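You operate a simulated robot arm through the tools that you are given. There is no shell and no other tool. Be economical: measure what you need, move in short steps, check, and stop when the job is done.

The job below is to be done with a simulated two-armed robot. You get a single attempt, and the scene is never put back.

Task
Peel the blue tape off the long batten and rub off the glue specks.
Fine: hold the batten still for both; tape into the grey tote, rubber block back; hurt and break nothing. What is to be rubbed or washed off counts as gone when no trace of it is left.

Only the result counts: the job must be done as asked and must still hold three seconds after the hand-in. Knocking over, shifting, dropping, spilling or breaking anything else fails it.

Robot
Two 7-joint arms with two-finger parallel grippers on one trunk, on a base that drives. Base frame: it is fixed to the floor where the robot stands at the start and does not move with it; the origin is under the middle of the robot, x ahead of it, y to its left, z up; the surface under the hand at the start is at about z = 900. Units: mm, degrees, N and s.
The left shoulder is at the start at [70, 163, 1195], the right one opposite. With the tool pointing down near the work surface each hand reaches from about 400 to 880 mm from the robot's upright axis, wherever it stands, measured 20 degrees to its own side. Places, roughly: big bag tap [500, 600, 900]; grey tote [600, -500, 900]. Payload 3.43 kg a hand.
Tool frame (each hand has its own): the origin (TCP) lies between the finger pads and is the grasp point; the fingertips stand 34 mm ahead of it; z points along the fingers, y is the line along which they close. Largest opening 128 mm; finger width 24, thickness 12; the body of the gripper, 48 by 130 mm, starts 96 mm behind the TCP.
Orientation is told as [roll, pitch, yaw] about the base's x, y, z axes, in that order, counted from this pose: with the fingers straight down and closing along the base's y, the tool's x points along the base's -x, its y along +y and its z along -z.

Tools
- The arms move only by the tool nudge_tool. It takes "left_increments", "right_increments" or both (then of equal length, played together; a hand with none holds still); each is a list of rows, each a list of 3 entries, a list of its own where there are three numbers: the turn, a rotation vector about the tool's x, y, z in degrees, then the shift along the tool's x, y, z in m, then the finger opening in m, from 0 to 0.128. In form: [[[wx, wy, wz], [x, y, z], fingers], ...]. A call has 1 to 10 rows; each row shifts and turns the commanded pose from where the row before left it, along the tool's axes as they then stand. Each row takes 0.2 s and may step no farther than 50 mm and 8.6 degrees from the row before; otherwise, or with a gripper value out of range, the whole call is refused. Where a pose cannot be reached the arm comes as near as it can. A force on the tool above 40 N (or 10 N above the force at the start of the call, whichever is more), or a blocked arm, ends the call early, and 0.2 s more pass. The fingers move at their own pace (about 153 mm/s each) and stop on an object; they squeeze with about 45 N. The grip force told is the motor's: it shows also when the fingers shut on nothing. Time passes only in rows, and 0.2 s behind the last, so rows that do not move let the fingers close. It gives the time, the measured TCP pose, the force on the tool (base axes), the opening and the grip force at its end, in the units of the frame above (readings bear some noise), with the torque about the TCP (base axes, N m) and any sound that the robot's microphone picked up.
- Cameras (640 x 400 px; columns grow to the right, rows downward): "scene" is now at [136.5, -3.5, 1421.7]; the picture's right is [-0.04, -1.00, 0.00], its down [-0.58, 0.02, -0.81] and it looks along [0.81, -0.03, -0.58] (base axes); focal length 224 px, centre (320, 200). "left" rides on the left gripper at [76, 11, -160] in its tool frame; the picture's right is [-0.15, 0.99, 0.00], its down [-0.88, -0.13, -0.46] and it looks along [-0.45, -0.07, 0.89] (tool axes); focal length 234 px, centre (320, 200). "right" rides on the right gripper at [76, -11, -160] in its tool frame; the picture's right is [0.15, 0.99, 0.00], its down [-0.88, 0.13, -0.46] and it looks along [-0.45, 0.07, 0.89] (tool axes); focal length 234 px, centre (320, 200). There is no depth. A picture from a camera that has moved, and an enlarged one, comes with that camera's place and axes in the base frame and with its lens.
- grab_frame(camera): a new picture of that camera. It takes no simulated time.
- lift_body(by): slides the trunk up (or, below 0, down) by that many mm; the arms and the scene camera ride with it, the base frame stays. It gives what a move gives, with no picture.
- steer(legs): drives the robot by 1 to 6 legs, each [ahead, left, turn to the left] in mm, mm and degrees, along the robot's own axes; the way and the turn of a leg run together, so that a leg with both is an arc; at most 1500 mm and 180 degrees a leg. The arms and the cameras ride along, it lands a little off, and it stops where it bumps. It gives what a move gives.
- turn_head(pan, tilt): turns the head with the scene camera to pan (to the left, within 86 degrees either way) and tilt (down, from -29 to 69), counted from straight ahead of the robot. It gives what a move gives.
- enlarge(camera, box): a new picture of the part [left, top, right, bottom] of that camera's present view, enlarged. It takes no simulated time.
- sign_off(): hands the job in; it is judged then, once.

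Work in short steps. Places have to be worked out from the pictures, the camera data and where the tool is seen: move nearer, look again, correct. Check each grasp and each placing, and mend what went wrong. You have 120 turns and 100 pictures in all, those below and enlarged ones among them. Open the grippers and draw the arms clear of the work before you hand the job in, unless the task says otherwise; then end with one line.

The tools are called after "Call:" as a command line: name --argument value ..., lists and objects as JSON in quotes. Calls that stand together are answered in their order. nudge_tool: Moves the arms, as the interface text tells. Its arguments: {"type":"object","properties":{"left_increments":{"type":"array","items":{"type":"array"}},"right_increments":{"type":"array","items":{"type":"array"}}},"required":[]} The other tools are called the same way: lift_body (by) slides the trunk up or down; steer (legs) drives the base; turn_head (pan, tilt) turns the head that bears the scene camera; grab_frame (camera) takes a picture; enlarge (camera, box) takes an enlarged picture of a part of a camera's view; sign_off () hands the job in.

At the start:

```text
time_s: 0.0
left_position: [584.0, 219.9, 1186.1]
left_tcp_rot: [0.1, -0.1, 0.1]
left_ft_force: [0.5, 0.0, -0.2]
left_wrist_torque: [0.0, -0.04, 0.0]
left_finger_gap: 128.3
left_grip_force: 0.1
right_position: [496.5, -159.2, 1242.1]
right_tcp_rot: [0.0, 0.0, 0.0]
right_ft_force: [0.2, -0.6, 0.1]
right_wrist_torque: [0.0, 0.0, 0.0]
right_finger_gap: 127.9
right_grip_force: 0.0
trunk travel left (down, up): [-675.0, 265.0]
robot x, y, heading: [5.1, 1.9, 0.1]
head pan, tilt: [-2.4, 35.5]
```

scene: 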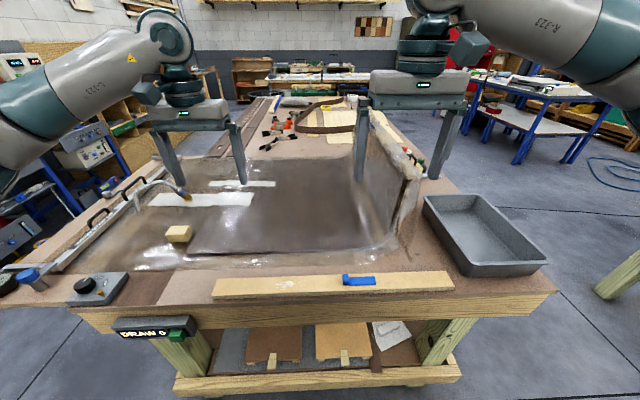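
right: 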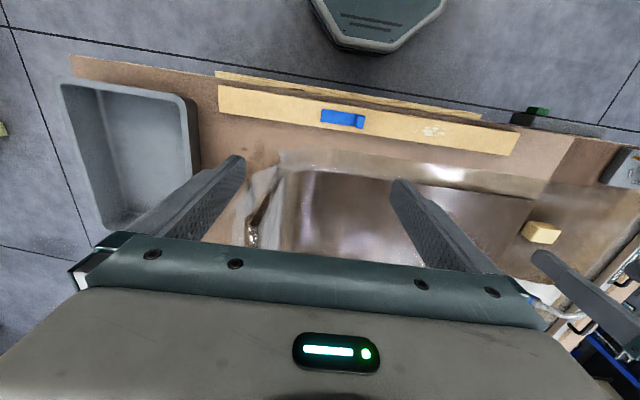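
left: 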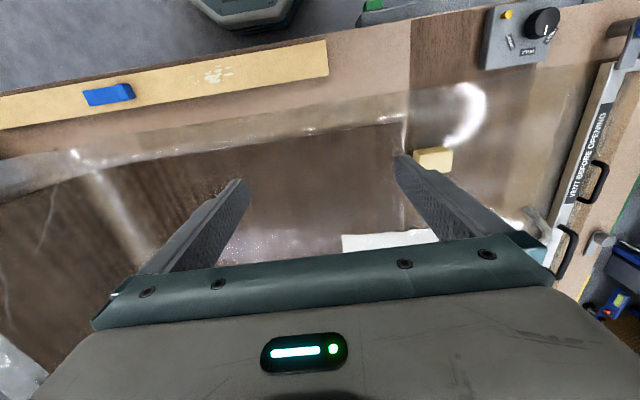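

The batten lies along the near edge with blue tape, glue specks to its left, and a yellowish block on the bag. I look closer.

Call:
enlarge --camera "scene" --box '[200, 260, 470, 400]'

Call:
enlarge --camera "right" --box '[200, 60, 540, 260]'

Call:
enlarge --camera "scene" --box '[40, 150, 300, 300]'

Call:
enlarge --camera "left" --box '[0, 30, 480, 200]'

```text
2.37 times, centred on (335, 330) of scene
camera zoom: at [136.5, -3.5, 1421.7], right [-0.04, -1.0, 0.0], down [-0.58, 0.02, -0.81], along [0.81, -0.03, -0.58], focal length 532 px, centre (284, -108)
```

zoom: 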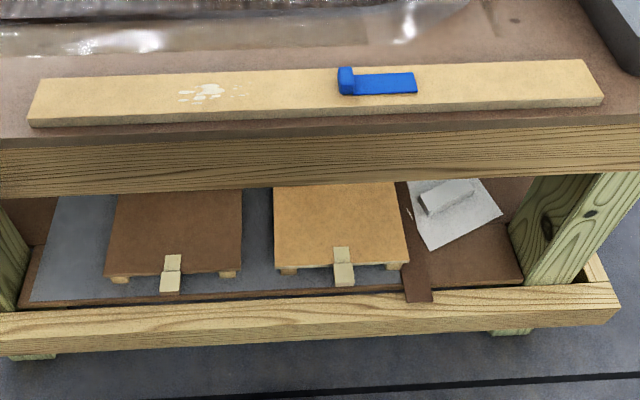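

```text
1.88 times, centred on (370, 160) of right
camera zoom: at [420.8, -170.0, 1401.8], right [-0.15, 0.99, 0.0], down [0.88, 0.13, 0.46], along [0.45, 0.07, -0.89], focal length 441 px, centre (226, 275)
```

zoom: 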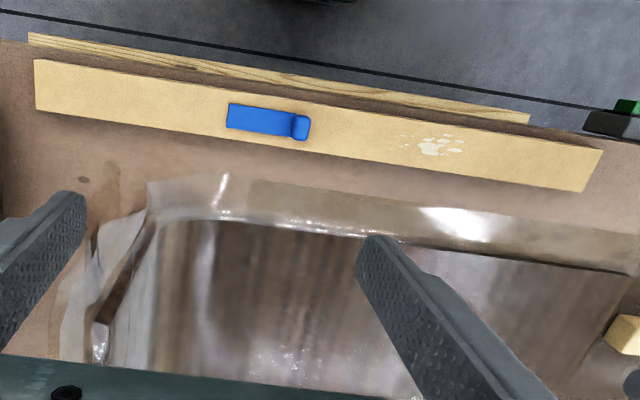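

```text
2.46 times, centred on (170, 225) of scene
camera zoom: at [136.5, -3.5, 1421.7], right [-0.04, -1.0, 0.0], down [-0.58, 0.02, -0.81], along [0.81, -0.03, -0.58], focal length 552 px, centre (689, 138)
```

zoom: 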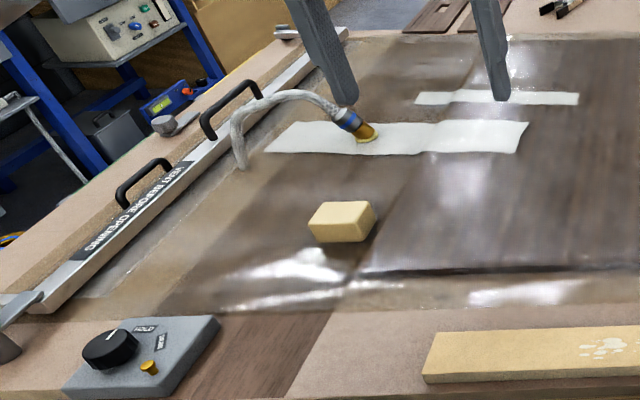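

```text
1.33 times, centred on (240, 115) of left
camera zoom: at [509.1, 231.0, 1345.9], right [0.15, 0.99, 0.0], down [0.88, -0.13, 0.46], along [0.45, -0.07, -0.89], focal length 312 px, centre (427, 313)
```

zoom: 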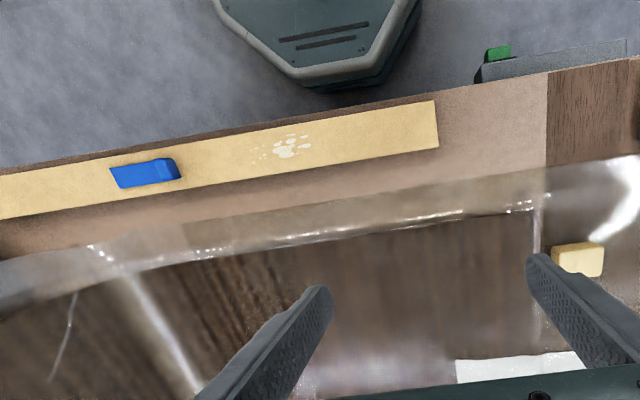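

From the pictures: batten spans about y -341…240, x 420…462, tape y -152…-72 with its tab at the left end, specks about (440, 59), block about (647, 417). I bring the right hand over the tab for a look, and turn the left hand so that it can clasp the batten across its width.

Call:
nudge_tool --right_increments '[[[0, 0, 0], [0.0055, 0.008, 0.014], 0.08], [[0, 0, 0], [0.0055, 0.008, 0.014], 0.08], [[0, 0, 0], [0.0055, 0.008, 0.014], 0.08], [[0, 0, 0], [0.0055, 0.008, 0.014], 0.08], [[0, 0, 0], [0.0055, 0.008, 0.014], 0.08], [[0, 0, 0], [0.0055, 0.008, 0.014], 0.08], [[0, 0, 0], [0.0055, 0.008, 0.014], 0.08], [[0, 0, 0], [0.0055, 0.008, 0.014], 0.08], [[0, 0, 0], [0.0055, 0.008, 0.014], 0.08], [[0, 0, 0], [0.0055, 0.008, 0.014], 0.08]]' --left_increments '[[[0, 0, 8.5], [0, 0, 0], 0.08], [[0, 0, 8.5], [0, 0, 0], 0.08], [[0, 0, 8.5], [0, 0, 0], 0.08], [[0, 0, 8.5], [0, 0, 0], 0.08], [[0, 0, 8.5], [0, 0, 0], 0.08], [[0, 0, 8.5], [0, 0, 0], 0.08], [[0, 0, 8.5], [0, 0, 0], 0.08], [[0, 0, 8.5], [0, 0, 0], 0.08], [[0, 0, 8.5], [0, 0, 0], 0.08], [[0, 0, 8.5], [0, 0, 0], 0.08]]'

```text
time_s: 2.2
left_position: [461.9, 142.9, 1165.6]
left_tcp_rot: [0.0, 0.1, -84.9]
left_ft_force: [-0.2, -0.8, -0.4]
left_wrist_torque: [0.0, -0.03, 0.0]
left_finger_gap: 80.0
left_grip_force: 0.0
left hand out of reach, approached as far as the arm can: row 7, 8, 9, 10
right_position: [441.0, -78.5, 1104.2]
right_tcp_rot: [0.0, 0.0, 0.0]
right_ft_force: [-0.8, -0.7, -0.1]
right_wrist_torque: [-0.02, 0.01, -0.02]
right_finger_gap: 80.1
right_grip_force: 0.0
trunk travel left (down, up): [-675.0, 265.0]
robot x, y, heading: [-0.3, 0.3, 0.3]
head pan, tilt: [-2.4, 35.5]
```

The left arm was stretched out at that height, so it came nearer. I look at the tape with the right camera.

Call:
grab_frame --camera "right"

Call:
grab_frame --camera "left"

```text
92 pictures are left
camera right: at [365.2, -90.3, 1262.2], right [-0.15, 0.99, 0.0], down [0.88, 0.13, 0.46], along [0.45, 0.07, -0.89], focal length 234 px, centre (320, 200)
```

right: 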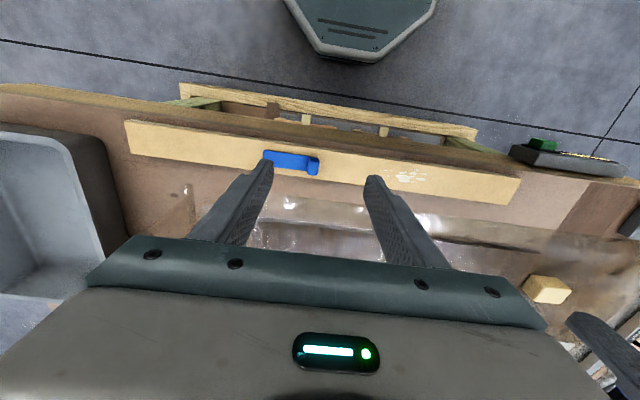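

```text
91 pictures are left
camera left: at [465.9, 219.3, 1325.0], right [1.0, -0.06, 0.0], down [-0.05, -0.89, 0.46], along [-0.03, -0.45, -0.89], focal length 234 px, centre (320, 200)
```

left: 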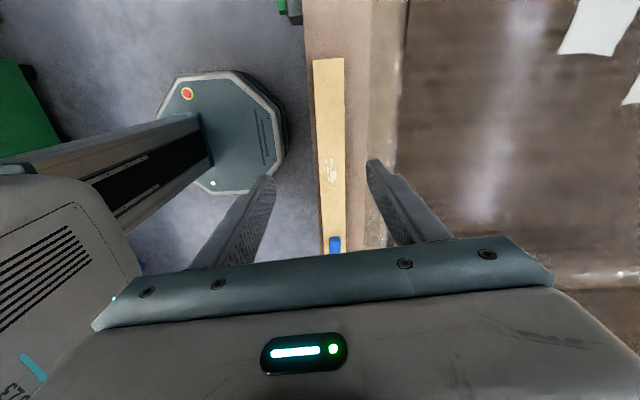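

The gripper cameras agree with where the fingertips are seen, and they put the batten at x ≈ 459–503 (the scene view reads ~40 mm nearer), so I trust those. I complete the left turn and lower it a bit to see what the commanded pose is.

Call:
nudge_tool --left_increments '[[[0, 0, 5], [0, 0, 0.02], 0.08], [[0, 0, 0], [0, 0, 0.02], 0.08], [[0, 0, 0], [0, 0, 0.02], 0.08]]'

Call:
grab_frame --camera "scene"

```text
time_s: 3.0
left_position: [444.3, 134.2, 1103.1]
left_tcp_rot: [0.0, 0.0, -90.0]
left_ft_force: [-0.5, -0.2, 0.6]
left_wrist_torque: [0.01, 0.02, -0.01]
left_finger_gap: 80.4
left_grip_force: 0.0
left hand out of reach, approached as far as the arm can: row 1
right_position: [442.2, -79.2, 1103.1]
right_tcp_rot: [0.0, 0.0, 0.0]
right_ft_force: [-0.2, 0.0, -0.2]
right_wrist_torque: [-0.02, 0.04, -0.04]
right_finger_gap: 79.9
right_grip_force: 0.1
trunk travel left (down, up): [-675.0, 265.0]
robot x, y, heading: [1.3, 1.2, 0.1]
head pan, tilt: [-2.4, 35.5]
```

```text
90 pictures are left
camera scene: at [136.9, -3.1, 1421.7], right [-0.04, -1.0, 0.0], down [-0.58, 0.02, -0.81], along [0.81, -0.03, -0.58], focal length 224 px, centre (320, 200)
```

scene: 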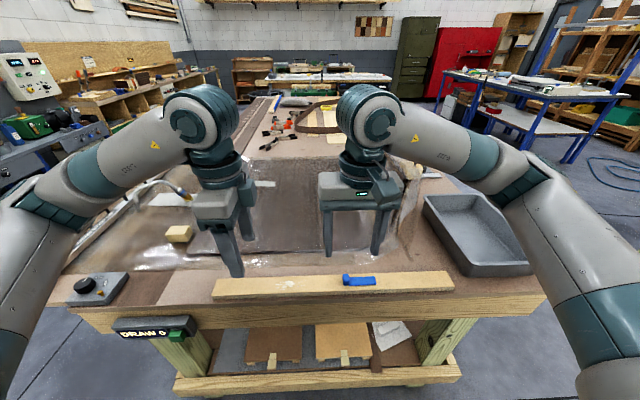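

Both cameras show the fingertips where expected, yet disagree on the batten; I come lower with both hands for a sharper triangulation.

Call:
nudge_tool --left_increments '[[[0, 0, 0], [0.008, 0.0065, 0.02], 0.08], [[0, 0, 0], [0.008, 0.0065, 0.02], 0.08], [[0, 0, 0], [0.008, 0.0065, 0.02], 0.08], [[0, 0, 0], [0.007, 0.0065, 0.023], 0.08]]' --right_increments '[[[0, 0, 0], [-0.0045, 0, 0.023], 0.08], [[0, 0, 0], [-0.0045, 0, 0.023], 0.08], [[0, 0, 0], [-0.0045, 0, 0.023], 0.08], [[0, 0, 0], [-0.0045, 0, 0.023], 0.08]]'

Call:
grab_frame --camera "right"

Call:
grab_frame --camera "left"

Call:
grab_frame --camera "scene"

```text
time_s: 4.0
left_position: [436.2, 142.1, 1055.1]
left_tcp_rot: [0.0, 0.0, -89.8]
left_ft_force: [-0.2, -0.3, -0.1]
left_wrist_torque: [-0.01, 0.02, -0.02]
left_finger_gap: 80.0
left_grip_force: 0.1
left hand out of reach, approached as far as the arm can: row 1, 2, 3, 4
right_position: [459.5, -79.0, 1011.9]
right_tcp_rot: [0.0, -0.1, 0.0]
right_ft_force: [1.2, -0.3, 0.9]
right_wrist_torque: [0.02, 0.0, 0.01]
right_finger_gap: 80.3
right_grip_force: 0.0
trunk travel left (down, up): [-675.0, 265.0]
robot x, y, heading: [-2.4, 1.0, 0.3]
head pan, tilt: [-2.4, 35.5]
```

```text
89 pictures are left
camera right: at [384.4, -90.0, 1170.2], right [-0.15, 0.99, 0.0], down [0.88, 0.13, 0.46], along [0.45, 0.07, -0.89], focal length 234 px, centre (320, 200)
```

right: 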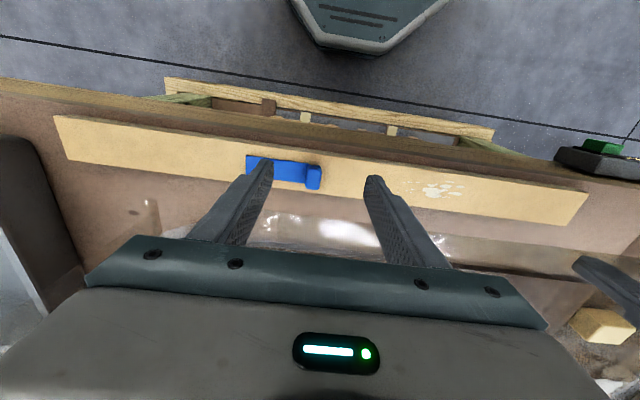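

```text
88 pictures are left
camera left: at [448.1, 217.0, 1214.9], right [0.99, -0.14, 0.0], down [-0.13, -0.88, 0.46], along [-0.07, -0.45, -0.89], focal length 234 px, centre (320, 200)
```

left: 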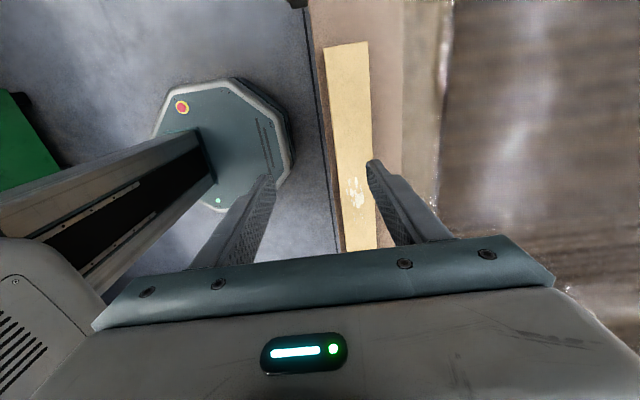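

```text
87 pictures are left
camera scene: at [137.0, -3.8, 1421.7], right [-0.04, -1.0, 0.0], down [-0.58, 0.02, -0.81], along [0.81, -0.03, -0.58], focal length 224 px, centre (320, 200)
```

scene: 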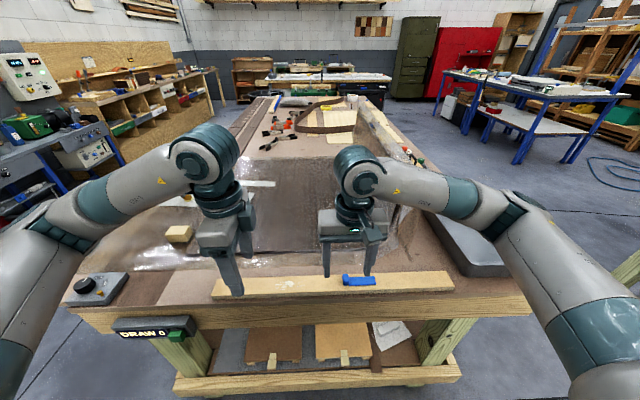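

The mismatch came from my reading of the zoomed picture; all cameras now agree: tab ≈ (478, -79, ~930), batten x 460–503, y -360…250, specks ≈ (480, 61), block ≈ (675, 430). The left wrist cannot reach with yaw -90, so I turn it the other way to yaw +90.

Call:
nudge_tool --left_increments '[[[0, 0, -8.5], [0, 0, 0], 0.08], [[0, 0, -8.5], [0, 0, 0], 0.08], [[0, 0, -8.5], [0, 0, 0], 0.08], [[0, 0, -8.5], [0, 0, 0], 0.08], [[0, 0, -8.5], [0, 0, 0], 0.08], [[0, 0, -8.5], [0, 0, 0], 0.08], [[0, 0, -8.5], [0, 0, 0], 0.08], [[0, 0, -8.5], [0, 0, 0], 0.08], [[0, 0, -8.5], [0, 0, 0], 0.08], [[0, 0, -8.5], [0, 0, 0], 0.08]]'

Call:
nudge_tool --left_increments '[[[0, 0, -8.5], [0, 0, 0], 0.08], [[0, 0, -8.5], [0, 0, 0], 0.08], [[0, 0, -8.5], [0, 0, 0], 0.08], [[0, 0, -8.5], [0, 0, 0], 0.08], [[0, 0, -8.5], [0, 0, 0], 0.08], [[0, 0, -8.5], [0, 0, 0], 0.08], [[0, 0, -8.5], [0, 0, 0], 0.08], [[0, 0, -8.5], [0, 0, 0], 0.08], [[0, 0, -8.5], [0, 0, 0], 0.08], [[0, 0, -8.5], [0, 0, 0], 0.08]]'

```text
time_s: 6.2
left_position: [436.4, 141.4, 1056.2]
left_tcp_rot: [0.0, 0.0, -4.8]
left_ft_force: [-0.5, 0.8, -0.3]
left_wrist_torque: [-0.01, 0.01, 0.02]
left_finger_gap: 80.1
left_grip_force: 0.0
right_position: [458.8, -79.7, 1011.5]
right_tcp_rot: [0.0, 0.1, 0.0]
right_ft_force: [-0.5, -1.0, 0.4]
right_wrist_torque: [0.0, 0.01, -0.01]
right_finger_gap: 80.1
right_grip_force: 0.0
trunk travel left (down, up): [-675.0, 265.0]
robot x, y, heading: [-0.8, 0.8, -0.1]
head pan, tilt: [-2.4, 35.5]
```

```text
time_s: 8.4
left_position: [438.4, 142.2, 1056.9]
left_tcp_rot: [0.0, 0.1, 80.1]
left_ft_force: [0.0, 0.0, 0.3]
left_wrist_torque: [-0.01, 0.02, -0.02]
left_finger_gap: 79.8
left_grip_force: 0.0
right_position: [459.4, -79.0, 1011.7]
right_tcp_rot: [0.0, 0.0, 0.0]
right_ft_force: [-0.7, 0.1, 0.3]
right_wrist_torque: [0.0, 0.01, 0.03]
right_finger_gap: 80.0
right_grip_force: 0.0
trunk travel left (down, up): [-675.0, 265.0]
robot x, y, heading: [-0.5, -2.7, 0.2]
head pan, tilt: [-2.4, 35.5]
```

That turn went without reach trouble. I finish to yaw 90 and move over the batten at about (481, 175, 1000).

Call:
nudge_tool --left_increments '[[[0, 0, -5], [0, 0, 0], 0.08], [[0, 0, -5], [0, 0, 0], 0.08], [[0, 0, 0], [-0.011, -0.014, 0.015], 0.08], [[0, 0, 0], [-0.011, -0.014, 0.021], 0.08], [[0, 0, 0], [-0.011, -0.015, 0.021], 0.08]]'

Call:
grab_frame --camera "left"

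Call:
enlarge --camera "right" --box '[220, 120, 480, 280]'

```text
time_s: 9.6
left_position: [482.2, 175.3, 1000.6]
left_tcp_rot: [0.1, 0.1, 90.1]
left_ft_force: [0.1, 0.5, -0.1]
left_wrist_torque: [0.0, 0.04, 0.02]
left_finger_gap: 80.1
left_grip_force: 0.1
right_position: [459.3, -78.3, 1010.8]
right_tcp_rot: [0.0, 0.0, 0.0]
right_ft_force: [0.0, -0.8, 0.5]
right_wrist_torque: [-0.03, 0.0, -0.01]
right_finger_gap: 80.1
right_grip_force: 0.1
trunk travel left (down, up): [-675.0, 265.0]
robot x, y, heading: [-0.7, -1.6, 0.2]
head pan, tilt: [-2.4, 35.5]
```

```text
86 pictures are left
camera left: at [470.3, 99.1, 1159.1], right [-0.99, 0.15, 0.0], down [0.13, 0.88, 0.45], along [0.07, 0.45, -0.89], focal length 234 px, centre (320, 200)
```

left: 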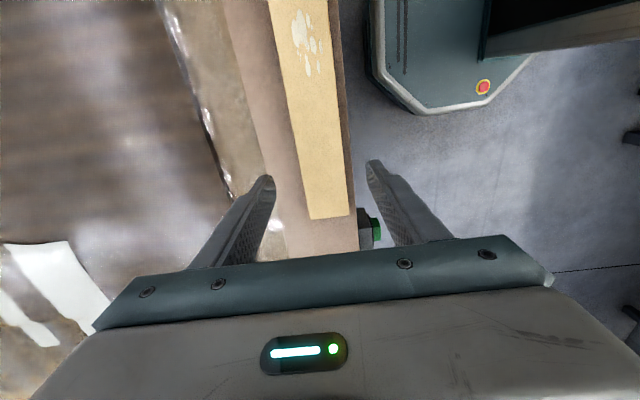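

```text
2.46 times, centred on (350, 200) of right
camera zoom: at [384.2, -89.1, 1170.6], right [-0.15, 0.99, 0.0], down [0.88, 0.13, 0.46], along [0.45, 0.07, -0.89], focal length 576 px, centre (246, 200)
```

zoom: 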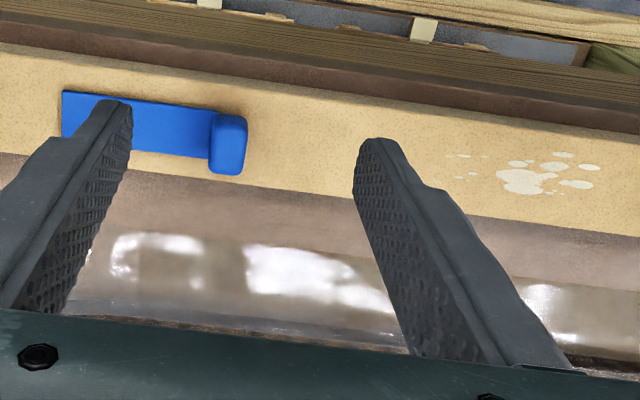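

The left hand is centred over the batten (x≈481), with the table edge just in front of it. I narrow the fingers to 66 mm and lower to tips near z 908.

Call:
nudge_tool --left_increments '[[[0, 0, 0], [0, 0, 0.015], 0.066], [[0, 0, 0], [0, 0, 0.015], 0.066], [[0, 0, 0], [0, 0, 0.015], 0.066], [[0, 0, 0], [0, 0, 0.008], 0.066], [[0, 0, 0], [0, 0, 0.005], 0.066]]'

Call:
grab_frame --camera "left"

Call:
grab_frame --camera "scene"

```text
time_s: 10.8
left_position: [481.1, 174.7, 941.6]
left_tcp_rot: [0.0, 0.0, 90.0]
left_ft_force: [0.2, 0.0, 0.4]
left_wrist_torque: [0.01, 0.03, 0.02]
left_finger_gap: 66.0
left_grip_force: 0.0
right_position: [460.0, -79.3, 1012.1]
right_tcp_rot: [0.0, -0.1, -0.1]
right_ft_force: [-0.7, 0.5, -0.8]
right_wrist_torque: [0.01, -0.01, 0.04]
right_finger_gap: 80.1
right_grip_force: 0.1
trunk travel left (down, up): [-675.0, 265.0]
robot x, y, heading: [3.5, -0.4, 0.2]
head pan, tilt: [-2.4, 35.5]
```

```text
84 pictures are left
camera left: at [469.5, 98.5, 1100.7], right [-0.99, 0.15, 0.0], down [0.13, 0.88, 0.46], along [0.07, 0.45, -0.89], focal length 234 px, centre (320, 200)
```

left: 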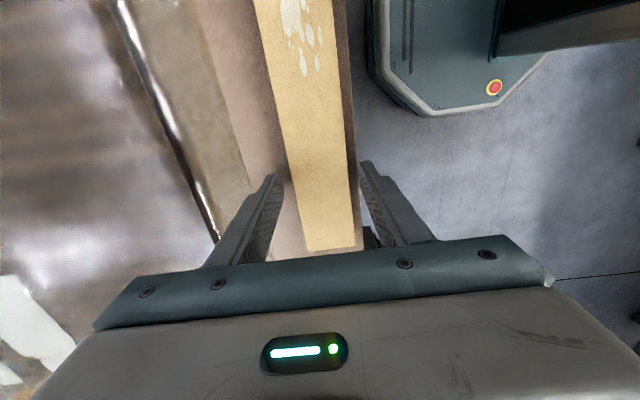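

```text
83 pictures are left
camera scene: at [136.5, -3.5, 1421.7], right [-0.04, -1.0, 0.0], down [-0.58, 0.02, -0.81], along [0.81, -0.03, -0.58], focal length 224 px, centre (320, 200)
```

scene: 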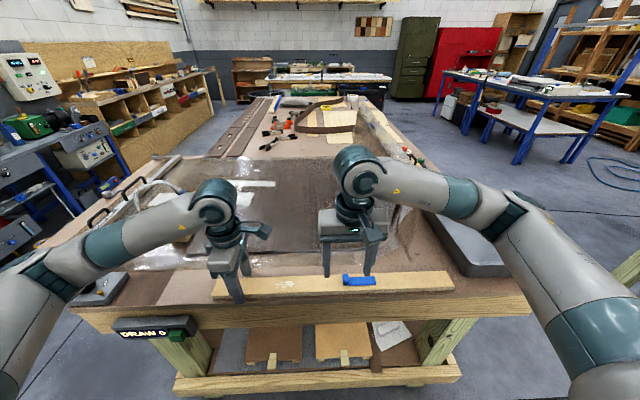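

Fingers straddle the batten with a slightly tighter far side. I shift 2 mm in +x and go down 4 mm more, then read the force.

Call:
nudge_tool --left_increments '[[[0, 0, 0], [0, -0.002, 0.002], 0.066], [[0, 0, 0], [0, 0, 0.002], 0.066]]'

Call:
enlarge --camera "scene" --box '[190, 250, 290, 312]'

```text
time_s: 11.4
left_position: [483.3, 174.3, 937.7]
left_tcp_rot: [0.1, 0.0, 89.9]
left_ft_force: [0.4, -0.2, 0.0]
left_wrist_torque: [-0.02, 0.0, 0.01]
left_finger_gap: 65.8
left_grip_force: 0.0
right_position: [459.5, -79.5, 1011.6]
right_tcp_rot: [0.0, 0.1, 0.0]
right_ft_force: [-0.6, -0.5, 0.3]
right_wrist_torque: [-0.01, 0.0, -0.01]
right_finger_gap: 79.8
right_grip_force: 0.0
trunk travel left (down, up): [-675.0, 265.0]
robot x, y, heading: [-0.3, -2.2, 0.0]
head pan, tilt: [-2.4, 35.5]
```

```text
6.40 times, centred on (240, 281) of scene
camera zoom: at [136.4, -3.4, 1421.7], right [-0.04, -1.0, 0.0], down [-0.58, 0.02, -0.81], along [0.81, -0.03, -0.58], focal length 1436 px, centre (832, -318)
```

zoom: 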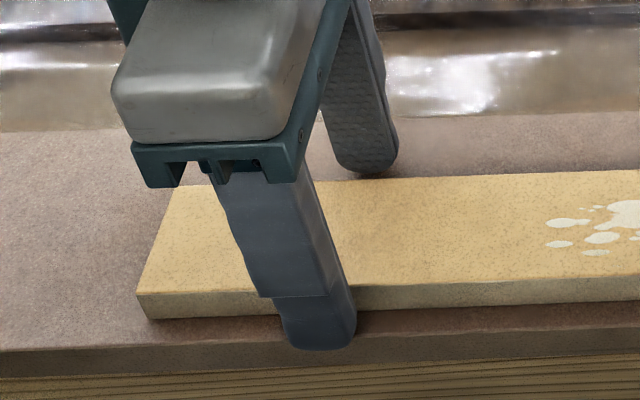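

The tips are just above the table on both sides. I go 1.5 mm lower and close on the batten.

Call:
nudge_tool --left_increments '[[[0, 0, 0], [0, 0, 0.0015], 0.066], [[0, 0, 0], [0, 0, 0], 0.055], [[0, 0, 0], [0, 0, 0], 0.048], [[0, 0, 0], [0, 0, 0], 0.042], [[0, 0, 0], [0, 0, 0], 0.036]]'

Call:
enlarge --camera "scene" --box '[190, 240, 410, 320]'

```text
time_s: 12.6
left_position: [483.0, 175.5, 936.4]
left_tcp_rot: [0.0, 0.1, 90.1]
left_ft_force: [-1.8, 0.1, -0.1]
left_wrist_torque: [0.07, 0.02, -0.27]
left_finger_gap: 47.4
left_grip_force: 45.3
right_position: [459.5, -79.8, 1010.6]
right_tcp_rot: [0.0, 0.0, 0.0]
right_ft_force: [-0.1, 0.0, -0.4]
right_wrist_torque: [0.0, 0.03, 0.0]
right_finger_gap: 79.9
right_grip_force: 0.1
trunk travel left (down, up): [-675.0, 265.0]
robot x, y, heading: [-0.4, 1.3, 0.3]
head pan, tilt: [-2.4, 35.5]
```

```text
2.91 times, centred on (300, 280) of scene
camera zoom: at [136.4, -3.4, 1421.7], right [-0.04, -1.0, 0.0], down [-0.58, 0.02, -0.81], along [0.81, -0.03, -0.58], focal length 653 px, centre (378, -33)
```

zoom: 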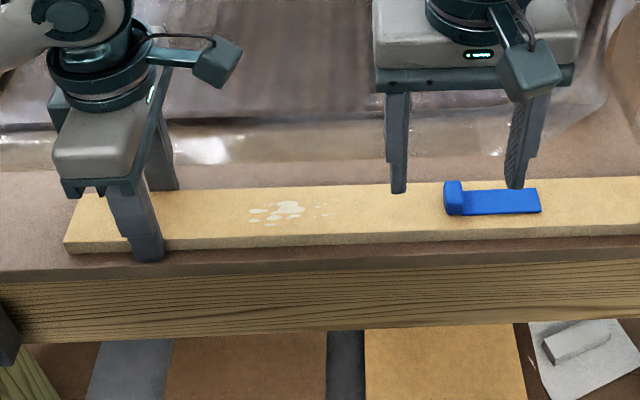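

Batten is clasped (47.4 mm, 45 N). The tab is a raised lump at about (482, -82), ~10 mm high; I bring the right hand above it with a 46 mm opening.

Call:
nudge_tool --right_increments '[[[0, 0, 0], [-0.0075, -0.001, 0.012], 0.046], [[0, 0, 0], [-0.0075, -0.001, 0.012], 0.046], [[0, 0, 0], [-0.0075, -0.0005, 0.012], 0.046], [[0, 0, 0], [0, 0, 0.012], 0.046], [[0, 0, 0], [0, 0, 0.004], 0.046]]'

Call:
enlarge --camera "scene" --box '[310, 250, 410, 312]'

Call:
enlarge --camera "right" --box '[220, 120, 420, 245]'

```text
time_s: 13.8
left_position: [483.7, 175.2, 936.8]
left_tcp_rot: [0.1, 0.0, 90.1]
left_ft_force: [-0.2, 0.8, -0.8]
left_wrist_torque: [0.04, 0.05, -0.32]
left_finger_gap: 47.5
left_grip_force: 44.5
right_position: [481.7, -82.0, 958.2]
right_tcp_rot: [0.1, -0.1, 0.0]
right_ft_force: [0.6, 0.0, -0.8]
right_wrist_torque: [0.02, 0.01, 0.01]
right_finger_gap: 46.0
right_grip_force: 0.1
trunk travel left (down, up): [-675.0, 265.0]
robot x, y, heading: [0.7, -2.9, -0.1]
head pan, tilt: [-2.4, 35.5]
```

```text
6.40 times, centred on (360, 281) of scene
camera zoom: at [136.5, -3.4, 1421.7], right [-0.04, -1.0, 0.0], down [-0.58, 0.02, -0.81], along [0.81, -0.03, -0.58], focal length 1436 px, centre (64, -318)
```

zoom: 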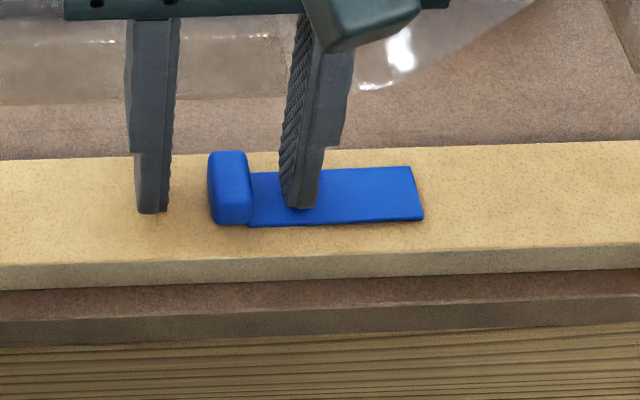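

```text
3.20 times, centred on (320, 182) of right
camera zoom: at [406.1, -92.0, 1117.3], right [-0.15, 0.99, 0.0], down [0.88, 0.13, 0.46], along [0.45, 0.07, -0.89], focal length 749 px, centre (320, 256)
```

zoom: 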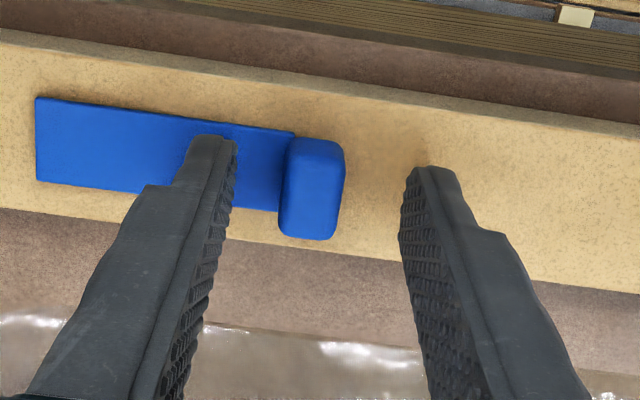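

The tab sits centred between the fingers. I lower 8 mm to tips ≈ 916 and close gently on the tab.

Call:
nudge_tool --right_increments '[[[0, 0, 0], [-0.001, 0, 0.004], 0.046], [[0, 0, 0], [0, 0, 0.004], 0.046], [[0, 0, 0], [0, 0, 0], 0.03], [[0, 0, 0], [0, 0, 0], 0.015], [[0, 0, 0], [0, 0, 0], 0.0], [[0, 0, 0], [0, 0, 0], 0.0]]'

Call:
enlarge --camera "scene" --box '[310, 250, 410, 312]'

```text
time_s: 14.7
left_position: [481.9, 177.1, 937.0]
left_tcp_rot: [0.0, -0.2, 90.3]
left_ft_force: [-1.3, -0.3, 6.2]
left_wrist_torque: [0.57, -0.11, 0.1]
left_finger_gap: 47.8
left_grip_force: 45.1
right_position: [483.6, -82.8, 954.2]
right_tcp_rot: [-0.1, -0.5, -0.1]
right_ft_force: [0.6, 3.5, 14.2]
right_wrist_torque: [-0.06, 0.01, 0.0]
right_finger_gap: 22.7
right_grip_force: 6.3
trunk travel left (down, up): [-675.0, 265.0]
robot x, y, heading: [1.5, -1.8, 0.1]
head pan, tilt: [-2.4, 35.5]
stopped in row 4 (right hand): the force on the tool passed its limit at 51 N (the readings are from after the stop); the commanded pose is now the measured one
```

```text
6.40 times, centred on (360, 281) of scene
camera zoom: at [134.5, -3.1, 1422.1], right [-0.04, -1.0, 0.0], down [-0.58, 0.02, -0.81], along [0.81, -0.03, -0.58], focal length 1436 px, centre (64, -318)
```

zoom: 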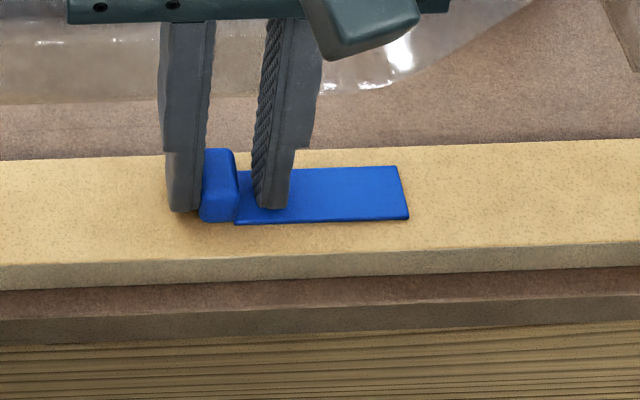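

The tips hit the batten top (it is about z 919, higher than I judged). I raise the right hand 3 mm, re-open a bit, and look.

Call:
nudge_tool --right_increments '[[[0, 0, 0], [0, 0, -0.003], 0.04], [[0, 0, 0], [0, 0, 0], 0.04]]'

Call:
enlarge --camera "scene" --box '[310, 250, 410, 312]'

Call:
enlarge --camera "right" --box '[220, 120, 420, 245]'

```text
time_s: 15.3
left_position: [481.0, 176.7, 936.3]
left_tcp_rot: [0.0, -0.2, 90.3]
left_ft_force: [-4.3, 3.8, 13.1]
left_wrist_torque: [-0.43, 0.18, -0.31]
left_finger_gap: 47.3
left_grip_force: 44.2
right_position: [483.0, -83.7, 955.1]
right_tcp_rot: [-0.3, -0.3, -0.2]
right_ft_force: [-0.6, 0.4, -0.6]
right_wrist_torque: [0.0, 0.02, 0.03]
right_finger_gap: 39.8
right_grip_force: 0.1
trunk travel left (down, up): [-675.0, 265.0]
robot x, y, heading: [-1.6, 3.0, -0.1]
head pan, tilt: [-2.4, 35.5]
```

```text
6.40 times, centred on (360, 281) of scene
camera zoom: at [134.4, -3.3, 1421.9], right [-0.04, -1.0, 0.0], down [-0.58, 0.02, -0.81], along [0.81, -0.03, -0.58], focal length 1436 px, centre (64, -318)
```

zoom: 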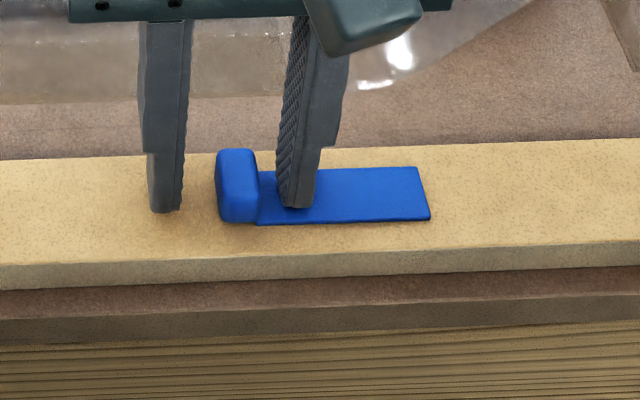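

```text
3.20 times, centred on (320, 182) of right
camera zoom: at [406.3, -93.5, 1114.3], right [-0.14, 0.99, -0.01], down [0.88, 0.13, 0.46], along [0.46, 0.06, -0.89], focal length 749 px, centre (320, 256)
```

zoom: 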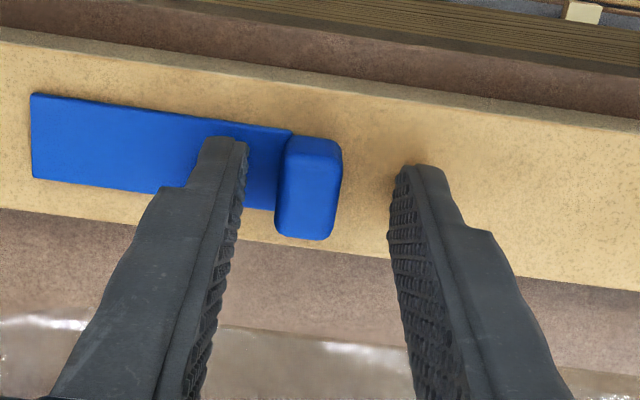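

The right fingertip pressed on the strip; now it is free. I raise 1 mm more, recentre by -2.5 mm in y, and close again.

Call:
nudge_tool --right_increments '[[[0, 0, 0], [0, -0.0025, -0.0015], 0.04], [[0, 0, 0], [0, 0, 0], 0.03], [[0, 0, 0], [0, 0, 0], 0.022], [[0, 0, 0], [0, 0, 0], 0.016], [[0, 0, 0], [0, 0, 0], 0.01], [[0, 0, 0], [0, 0, 0], 0.0], [[0, 0, 0], [0, 0, 0], 0.0]]'

Call:
enlarge --camera "scene" --box '[310, 250, 410, 312]'

```text
time_s: 16.9
left_position: [481.8, 176.1, 935.7]
left_tcp_rot: [0.0, -0.2, 90.2]
left_ft_force: [-2.2, 5.4, 18.5]
left_wrist_torque: [0.29, 0.12, -0.31]
left_finger_gap: 47.4
left_grip_force: 45.1
right_position: [482.3, -86.1, 957.8]
right_tcp_rot: [-0.3, -0.2, -0.1]
right_ft_force: [0.7, -0.1, 0.8]
right_wrist_torque: [-0.01, 0.03, -0.01]
right_finger_gap: 12.4
right_grip_force: 45.2
trunk travel left (down, up): [-675.0, 265.0]
robot x, y, heading: [-0.3, -2.4, -0.3]
head pan, tilt: [-2.4, 35.5]
```

```text
6.40 times, centred on (360, 281) of scene
camera zoom: at [134.3, -3.4, 1422.0], right [-0.04, -1.0, 0.0], down [-0.58, 0.02, -0.81], along [0.81, -0.03, -0.58], focal length 1436 px, centre (64, -318)
```

zoom: 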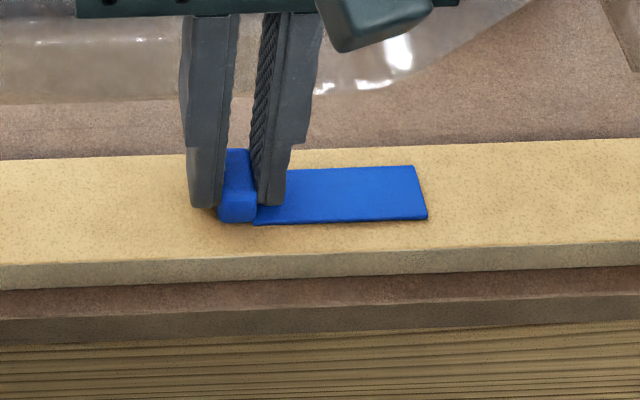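

Tab is held (12.4 mm, 45 N). I begin peeling slowly: up and towards the strip's far end (-y).

Call:
nudge_tool --right_increments '[[[0, 0, 0], [0, -0.001, -0.003], 0.0], [[0, 0, 0], [0, -0.002, -0.003], 0.0], [[0, 0, 0], [0, -0.003, -0.003], 0.0], [[0, 0, 0], [0, -0.003, -0.003], 0.0], [[0, 0, 0], [0, -0.003, -0.003], 0.0]]'

Call:
enlarge --camera "scene" --box '[310, 250, 410, 312]'

```text
time_s: 18.1
left_position: [481.0, 176.3, 935.9]
left_tcp_rot: [0.1, -0.2, 90.2]
left_ft_force: [-0.3, 5.6, 20.7]
left_wrist_torque: [0.23, -0.02, -0.18]
left_finger_gap: 47.6
left_grip_force: 45.0
right_position: [483.3, -98.6, 972.5]
right_tcp_rot: [-0.2, -0.3, -0.1]
right_ft_force: [0.6, 0.0, 0.3]
right_wrist_torque: [-0.02, -0.02, -0.02]
right_finger_gap: 12.4
right_grip_force: 45.1
trunk travel left (down, up): [-675.0, 265.0]
robot x, y, heading: [-5.1, -1.7, -0.1]
head pan, tilt: [-2.4, 35.5]
```

```text
6.40 times, centred on (360, 281) of scene
camera zoom: at [134.3, -3.5, 1422.0], right [-0.04, -1.0, 0.0], down [-0.58, 0.02, -0.81], along [0.81, -0.03, -0.58], focal length 1436 px, centre (64, -318)
```

zoom: 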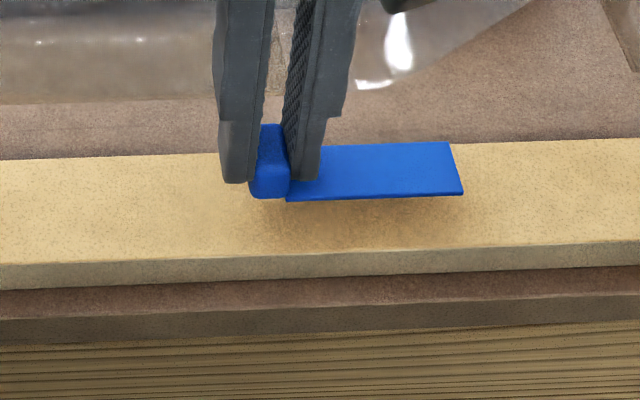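

The whole strip lifted off in one piece. I raise it and carry it towards the tote.

Call:
nudge_tool --right_increments '[[[0, 0, 0], [0, 0, -0.03], 0.0], [[0, 0, 0], [0, 0, -0.04], 0.0], [[0, 0, 0], [0, 0, -0.04], 0.0], [[0, 0, 0], [-0.015, -0.04, -0.01], 0.0], [[0, 0, 0], [-0.015, -0.04, 0], 0.0], [[0, 0, 0], [-0.015, -0.04, 0], 0.0], [[0, 0, 0], [-0.015, -0.04, 0], 0.0], [[0, 0, 0], [-0.015, -0.04, 0], 0.0], [[0, 0, 0], [-0.015, -0.04, 0], 0.0], [[0, 0, 0], [-0.015, -0.04, 0], 0.0]]'

Call:
nudge_tool --right_increments '[[[0, 0, 0], [-0.008, -0.04, 0], 0.0], [[0, 0, 0], [-0.008, -0.04, 0], 0.0], [[0, 0, 0], [-0.006, -0.04, 0], 0.0]]'

Call:
grab_frame --camera "right"

Call:
grab_frame --camera "scene"

```text
time_s: 19.7
left_position: [480.6, 176.3, 936.7]
left_tcp_rot: [0.0, 0.0, 90.3]
left_ft_force: [-0.2, 3.6, 2.3]
left_wrist_torque: [-1.45, 0.16, -0.4]
left_finger_gap: 47.6
left_grip_force: 45.0
right_position: [533.3, -239.4, 1093.2]
right_tcp_rot: [0.4, 0.0, 1.4]
right_ft_force: [-17.1, 7.4, 3.5]
right_wrist_torque: [-0.53, -1.32, 0.15]
right_finger_gap: 12.8
right_grip_force: 44.7
trunk travel left (down, up): [-675.0, 265.0]
robot x, y, heading: [0.4, 2.7, 0.1]
head pan, tilt: [-2.4, 35.5]
stopped in row 8 (right hand): the force on the tool passed its limit at 80 N (the readings are from after the stop); the commanded pose is now the measured one
```

```text
time_s: 19.9
left_position: [482.2, 175.6, 935.5]
left_tcp_rot: [-0.1, 0.0, 90.3]
left_ft_force: [1.1, 4.7, 5.7]
left_wrist_torque: [-1.21, 0.22, -0.24]
left_finger_gap: 47.6
left_grip_force: 45.1
right_position: [534.6, -239.4, 1093.1]
right_tcp_rot: [0.9, 0.2, 2.3]
right_ft_force: [-9.9, 10.7, 3.6]
right_wrist_torque: [-1.05, -0.82, 0.18]
right_finger_gap: 12.9
right_grip_force: 45.3
trunk travel left (down, up): [-675.0, 265.0]
robot x, y, heading: [-1.0, 2.8, 0.1]
head pan, tilt: [-2.4, 35.5]
stopped in row 1 (right hand): the force on the tool passed its limit at 68 N (the readings are from after the stop); the commanded pose is now the measured one
```

```text
73 pictures are left
camera right: at [459.5, -256.6, 1251.5], right [-0.19, 0.98, 0.02], down [0.88, 0.16, 0.46], along [0.45, 0.1, -0.89], focal length 234 px, centre (320, 200)
```

right: 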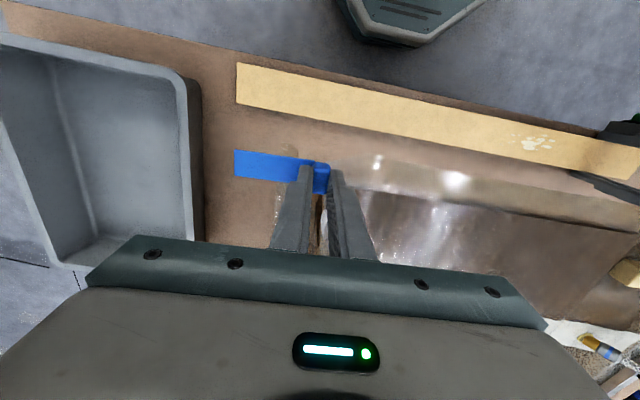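

```text
72 pictures are left
camera scene: at [134.2, -2.0, 1421.8], right [-0.04, -1.0, 0.0], down [-0.58, 0.02, -0.81], along [0.81, -0.03, -0.58], focal length 224 px, centre (320, 200)
```

scene: 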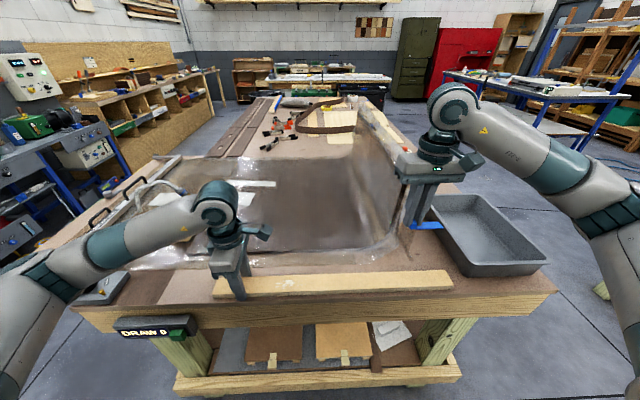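

The right hand was stopped by something near (540, -245): the bag's standing ridge on the right. I look closer before moving.

Call:
enlarge --camera "scene" --box '[360, 80, 520, 280]'

Call:
enlarge --camera "right" --box '[180, 120, 400, 260]'

```text
2.00 times, centred on (440, 180) of scene
camera zoom: at [134.2, -2.0, 1421.8], right [-0.04, -1.0, 0.0], down [-0.58, 0.02, -0.81], along [0.81, -0.03, -0.58], focal length 449 px, centre (80, 240)
```

zoom: 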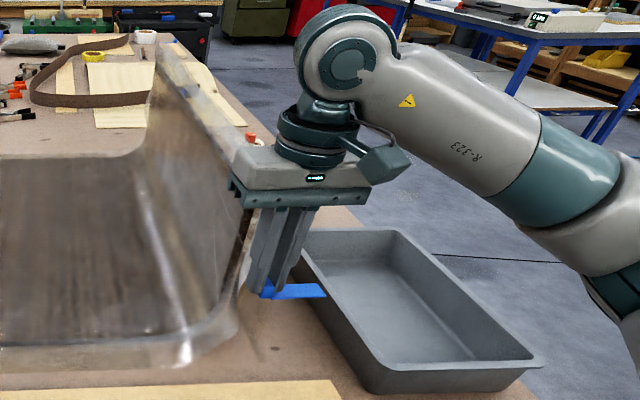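

```text
2.86 times, centred on (290, 190) of right
camera zoom: at [459.5, -256.6, 1251.5], right [-0.19, 0.98, 0.02], down [0.88, 0.16, 0.46], along [0.45, 0.1, -0.89], focal length 669 px, centre (406, 229)
```

zoom: 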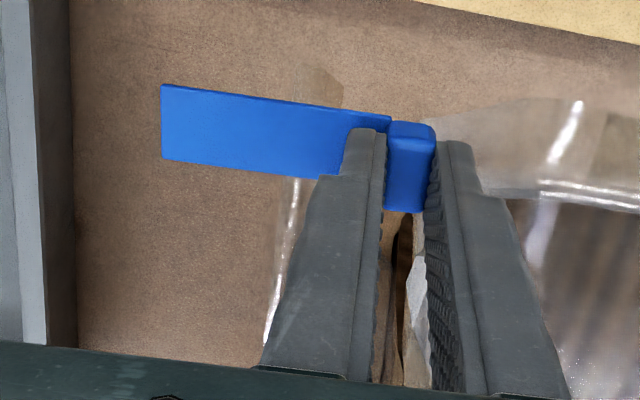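

The bag's tall ridge starts just ahead of the hand at y ≈ -240. I back straight off, then pass in front of it to y ≈ -450 before going ahead over the tote (x 480–785, y -360…-610).

Call:
nudge_tool --right_increments '[[[0, 0, 0], [0.015, 0, 0], 0.0], [[0, 0, 0], [0.02, 0, 0], 0.0], [[-0.9, 0, 2.3], [0.02, 0, 0], 0.0]]'

Call:
enlarge --camera "scene" --box '[320, 80, 520, 280]'

```text
time_s: 20.8
left_position: [482.9, 174.7, 936.7]
left_tcp_rot: [0.0, -0.1, 90.2]
left_ft_force: [-0.6, 1.1, 8.1]
left_wrist_torque: [-0.14, -0.02, -0.35]
left_finger_gap: 47.5
left_grip_force: 44.5
right_position: [480.0, -244.4, 1092.0]
right_tcp_rot: [1.7, 0.2, -0.1]
right_ft_force: [1.0, 0.1, -1.0]
right_wrist_torque: [0.0, -0.03, -0.03]
right_finger_gap: 12.5
right_grip_force: 45.2
trunk travel left (down, up): [-675.0, 265.0]
robot x, y, heading: [1.1, -1.3, -0.2]
head pan, tilt: [-2.4, 35.5]
```

```text
2.00 times, centred on (420, 180) of scene
camera zoom: at [135.4, -3.4, 1421.8], right [-0.04, -1.0, 0.0], down [-0.58, 0.02, -0.81], along [0.81, -0.03, -0.58], focal length 449 px, centre (120, 240)
```

zoom: 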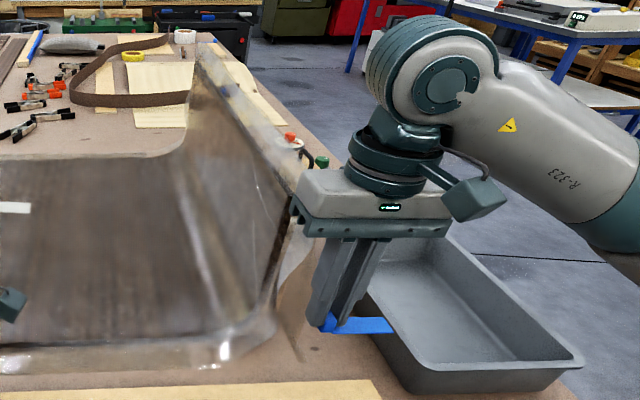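

Free again. I move in -y to about -450 with a small roll correction.

Call:
nudge_tool --right_increments '[[[1.7, 0, 0], [0.0, -0.03, 0], 0.0], [[0, 0, 0], [0, -0.035, 0], 0.0], [[0, 0, 0], [0, -0.035, 0], 0.0], [[0, 0, 0], [0, -0.035, 0], 0.0], [[0, 0, 0], [0, -0.035, 0], 0.0], [[0, 0, 0], [0, -0.035, 0], 0.0], [[0, 0, 0], [-0.025, 0, 0], 0.0], [[0, 0, 0], [-0.025, 0, 0], 0.0], [[0, 0, 0], [-0.025, 0, 0], 0.0], [[0, 0, 0], [-0.025, 0, 0], 0.0]]'

Call:
grab_frame --camera "scene"

Call:
grab_frame --camera "right"

```text
time_s: 22.9
left_position: [481.7, 174.8, 936.3]
left_tcp_rot: [0.0, -0.2, 90.0]
left_ft_force: [-1.2, -1.0, 7.2]
left_wrist_torque: [0.07, 0.22, -0.34]
left_finger_gap: 47.4
left_grip_force: 44.6
right_position: [580.3, -450.1, 1089.7]
right_tcp_rot: [0.1, 0.2, -0.1]
right_ft_force: [-0.2, -0.3, 0.8]
right_wrist_torque: [0.0, -0.02, 0.03]
right_finger_gap: 12.6
right_grip_force: 44.7
trunk travel left (down, up): [-675.0, 265.0]
robot x, y, heading: [-1.4, 1.3, -0.1]
head pan, tilt: [-2.4, 35.5]
```

```text
68 pictures are left
camera scene: at [135.3, -3.6, 1421.8], right [-0.04, -1.0, 0.0], down [-0.58, 0.02, -0.81], along [0.81, -0.03, -0.58], focal length 224 px, centre (320, 200)
```

scene: 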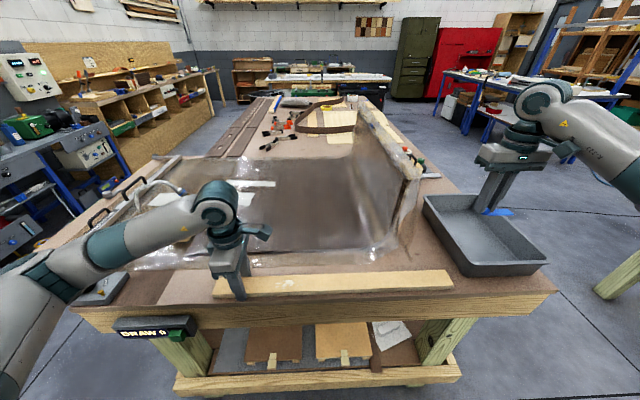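

```text
67 pictures are left
camera right: at [505.4, -460.8, 1250.0], right [-0.14, 0.99, 0.0], down [0.88, 0.13, 0.45], along [0.45, 0.07, -0.89], focal length 234 px, centre (320, 200)
```

right: 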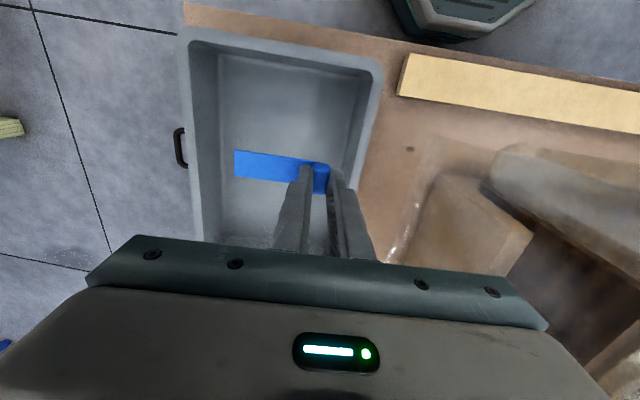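

Tape is above the tote. I shift 25 mm away from the left wall and lower it inside, then open.

Call:
nudge_tool --right_increments '[[[0, 0, 0], [0, -0.025, 0.01], 0.0], [[0, 0, 0], [0, 0, 0.03], 0.0], [[0, 0, 0], [0, 0, 0.03], 0.0], [[0, 0, 0], [0, 0, 0.03], 0.0], [[0, 0, 0], [0, 0, 0.02], 0.0], [[0, 0, 0], [0, 0, 0.005], 0.0], [[0, 0, 0], [0, 0, 0], 0.04], [[0, 0, 0], [0, 0, 0], 0.04]]'

Call:
grab_frame --camera "right"

```text
time_s: 24.8
left_position: [482.6, 174.1, 935.6]
left_tcp_rot: [0.0, -0.2, 90.3]
left_ft_force: [-2.7, -1.3, 7.1]
left_wrist_torque: [-0.04, 0.08, -0.2]
left_finger_gap: 47.8
left_grip_force: 45.2
right_position: [579.2, -474.5, 964.2]
right_tcp_rot: [0.1, 0.2, -0.1]
right_ft_force: [-0.4, -0.1, -0.3]
right_wrist_torque: [0.03, -0.04, 0.01]
right_finger_gap: 39.9
right_grip_force: 0.1
trunk travel left (down, up): [-675.0, 265.0]
robot x, y, heading: [0.8, 0.5, -0.4]
head pan, tilt: [-2.4, 35.5]
```

```text
66 pictures are left
camera right: at [504.7, -486.0, 1124.2], right [-0.14, 0.99, 0.0], down [0.88, 0.13, 0.45], along [0.45, 0.07, -0.89], focal length 234 px, centre (320, 200)
```

right: 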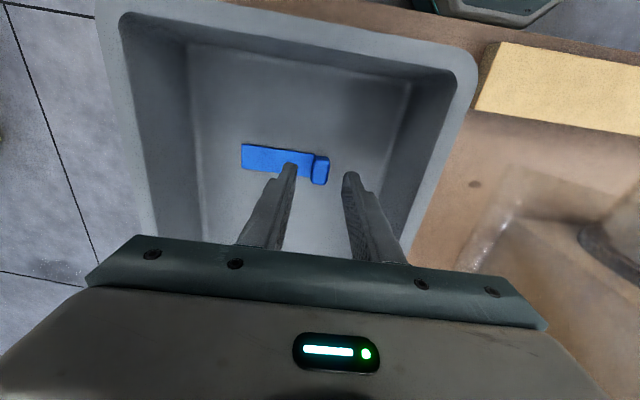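

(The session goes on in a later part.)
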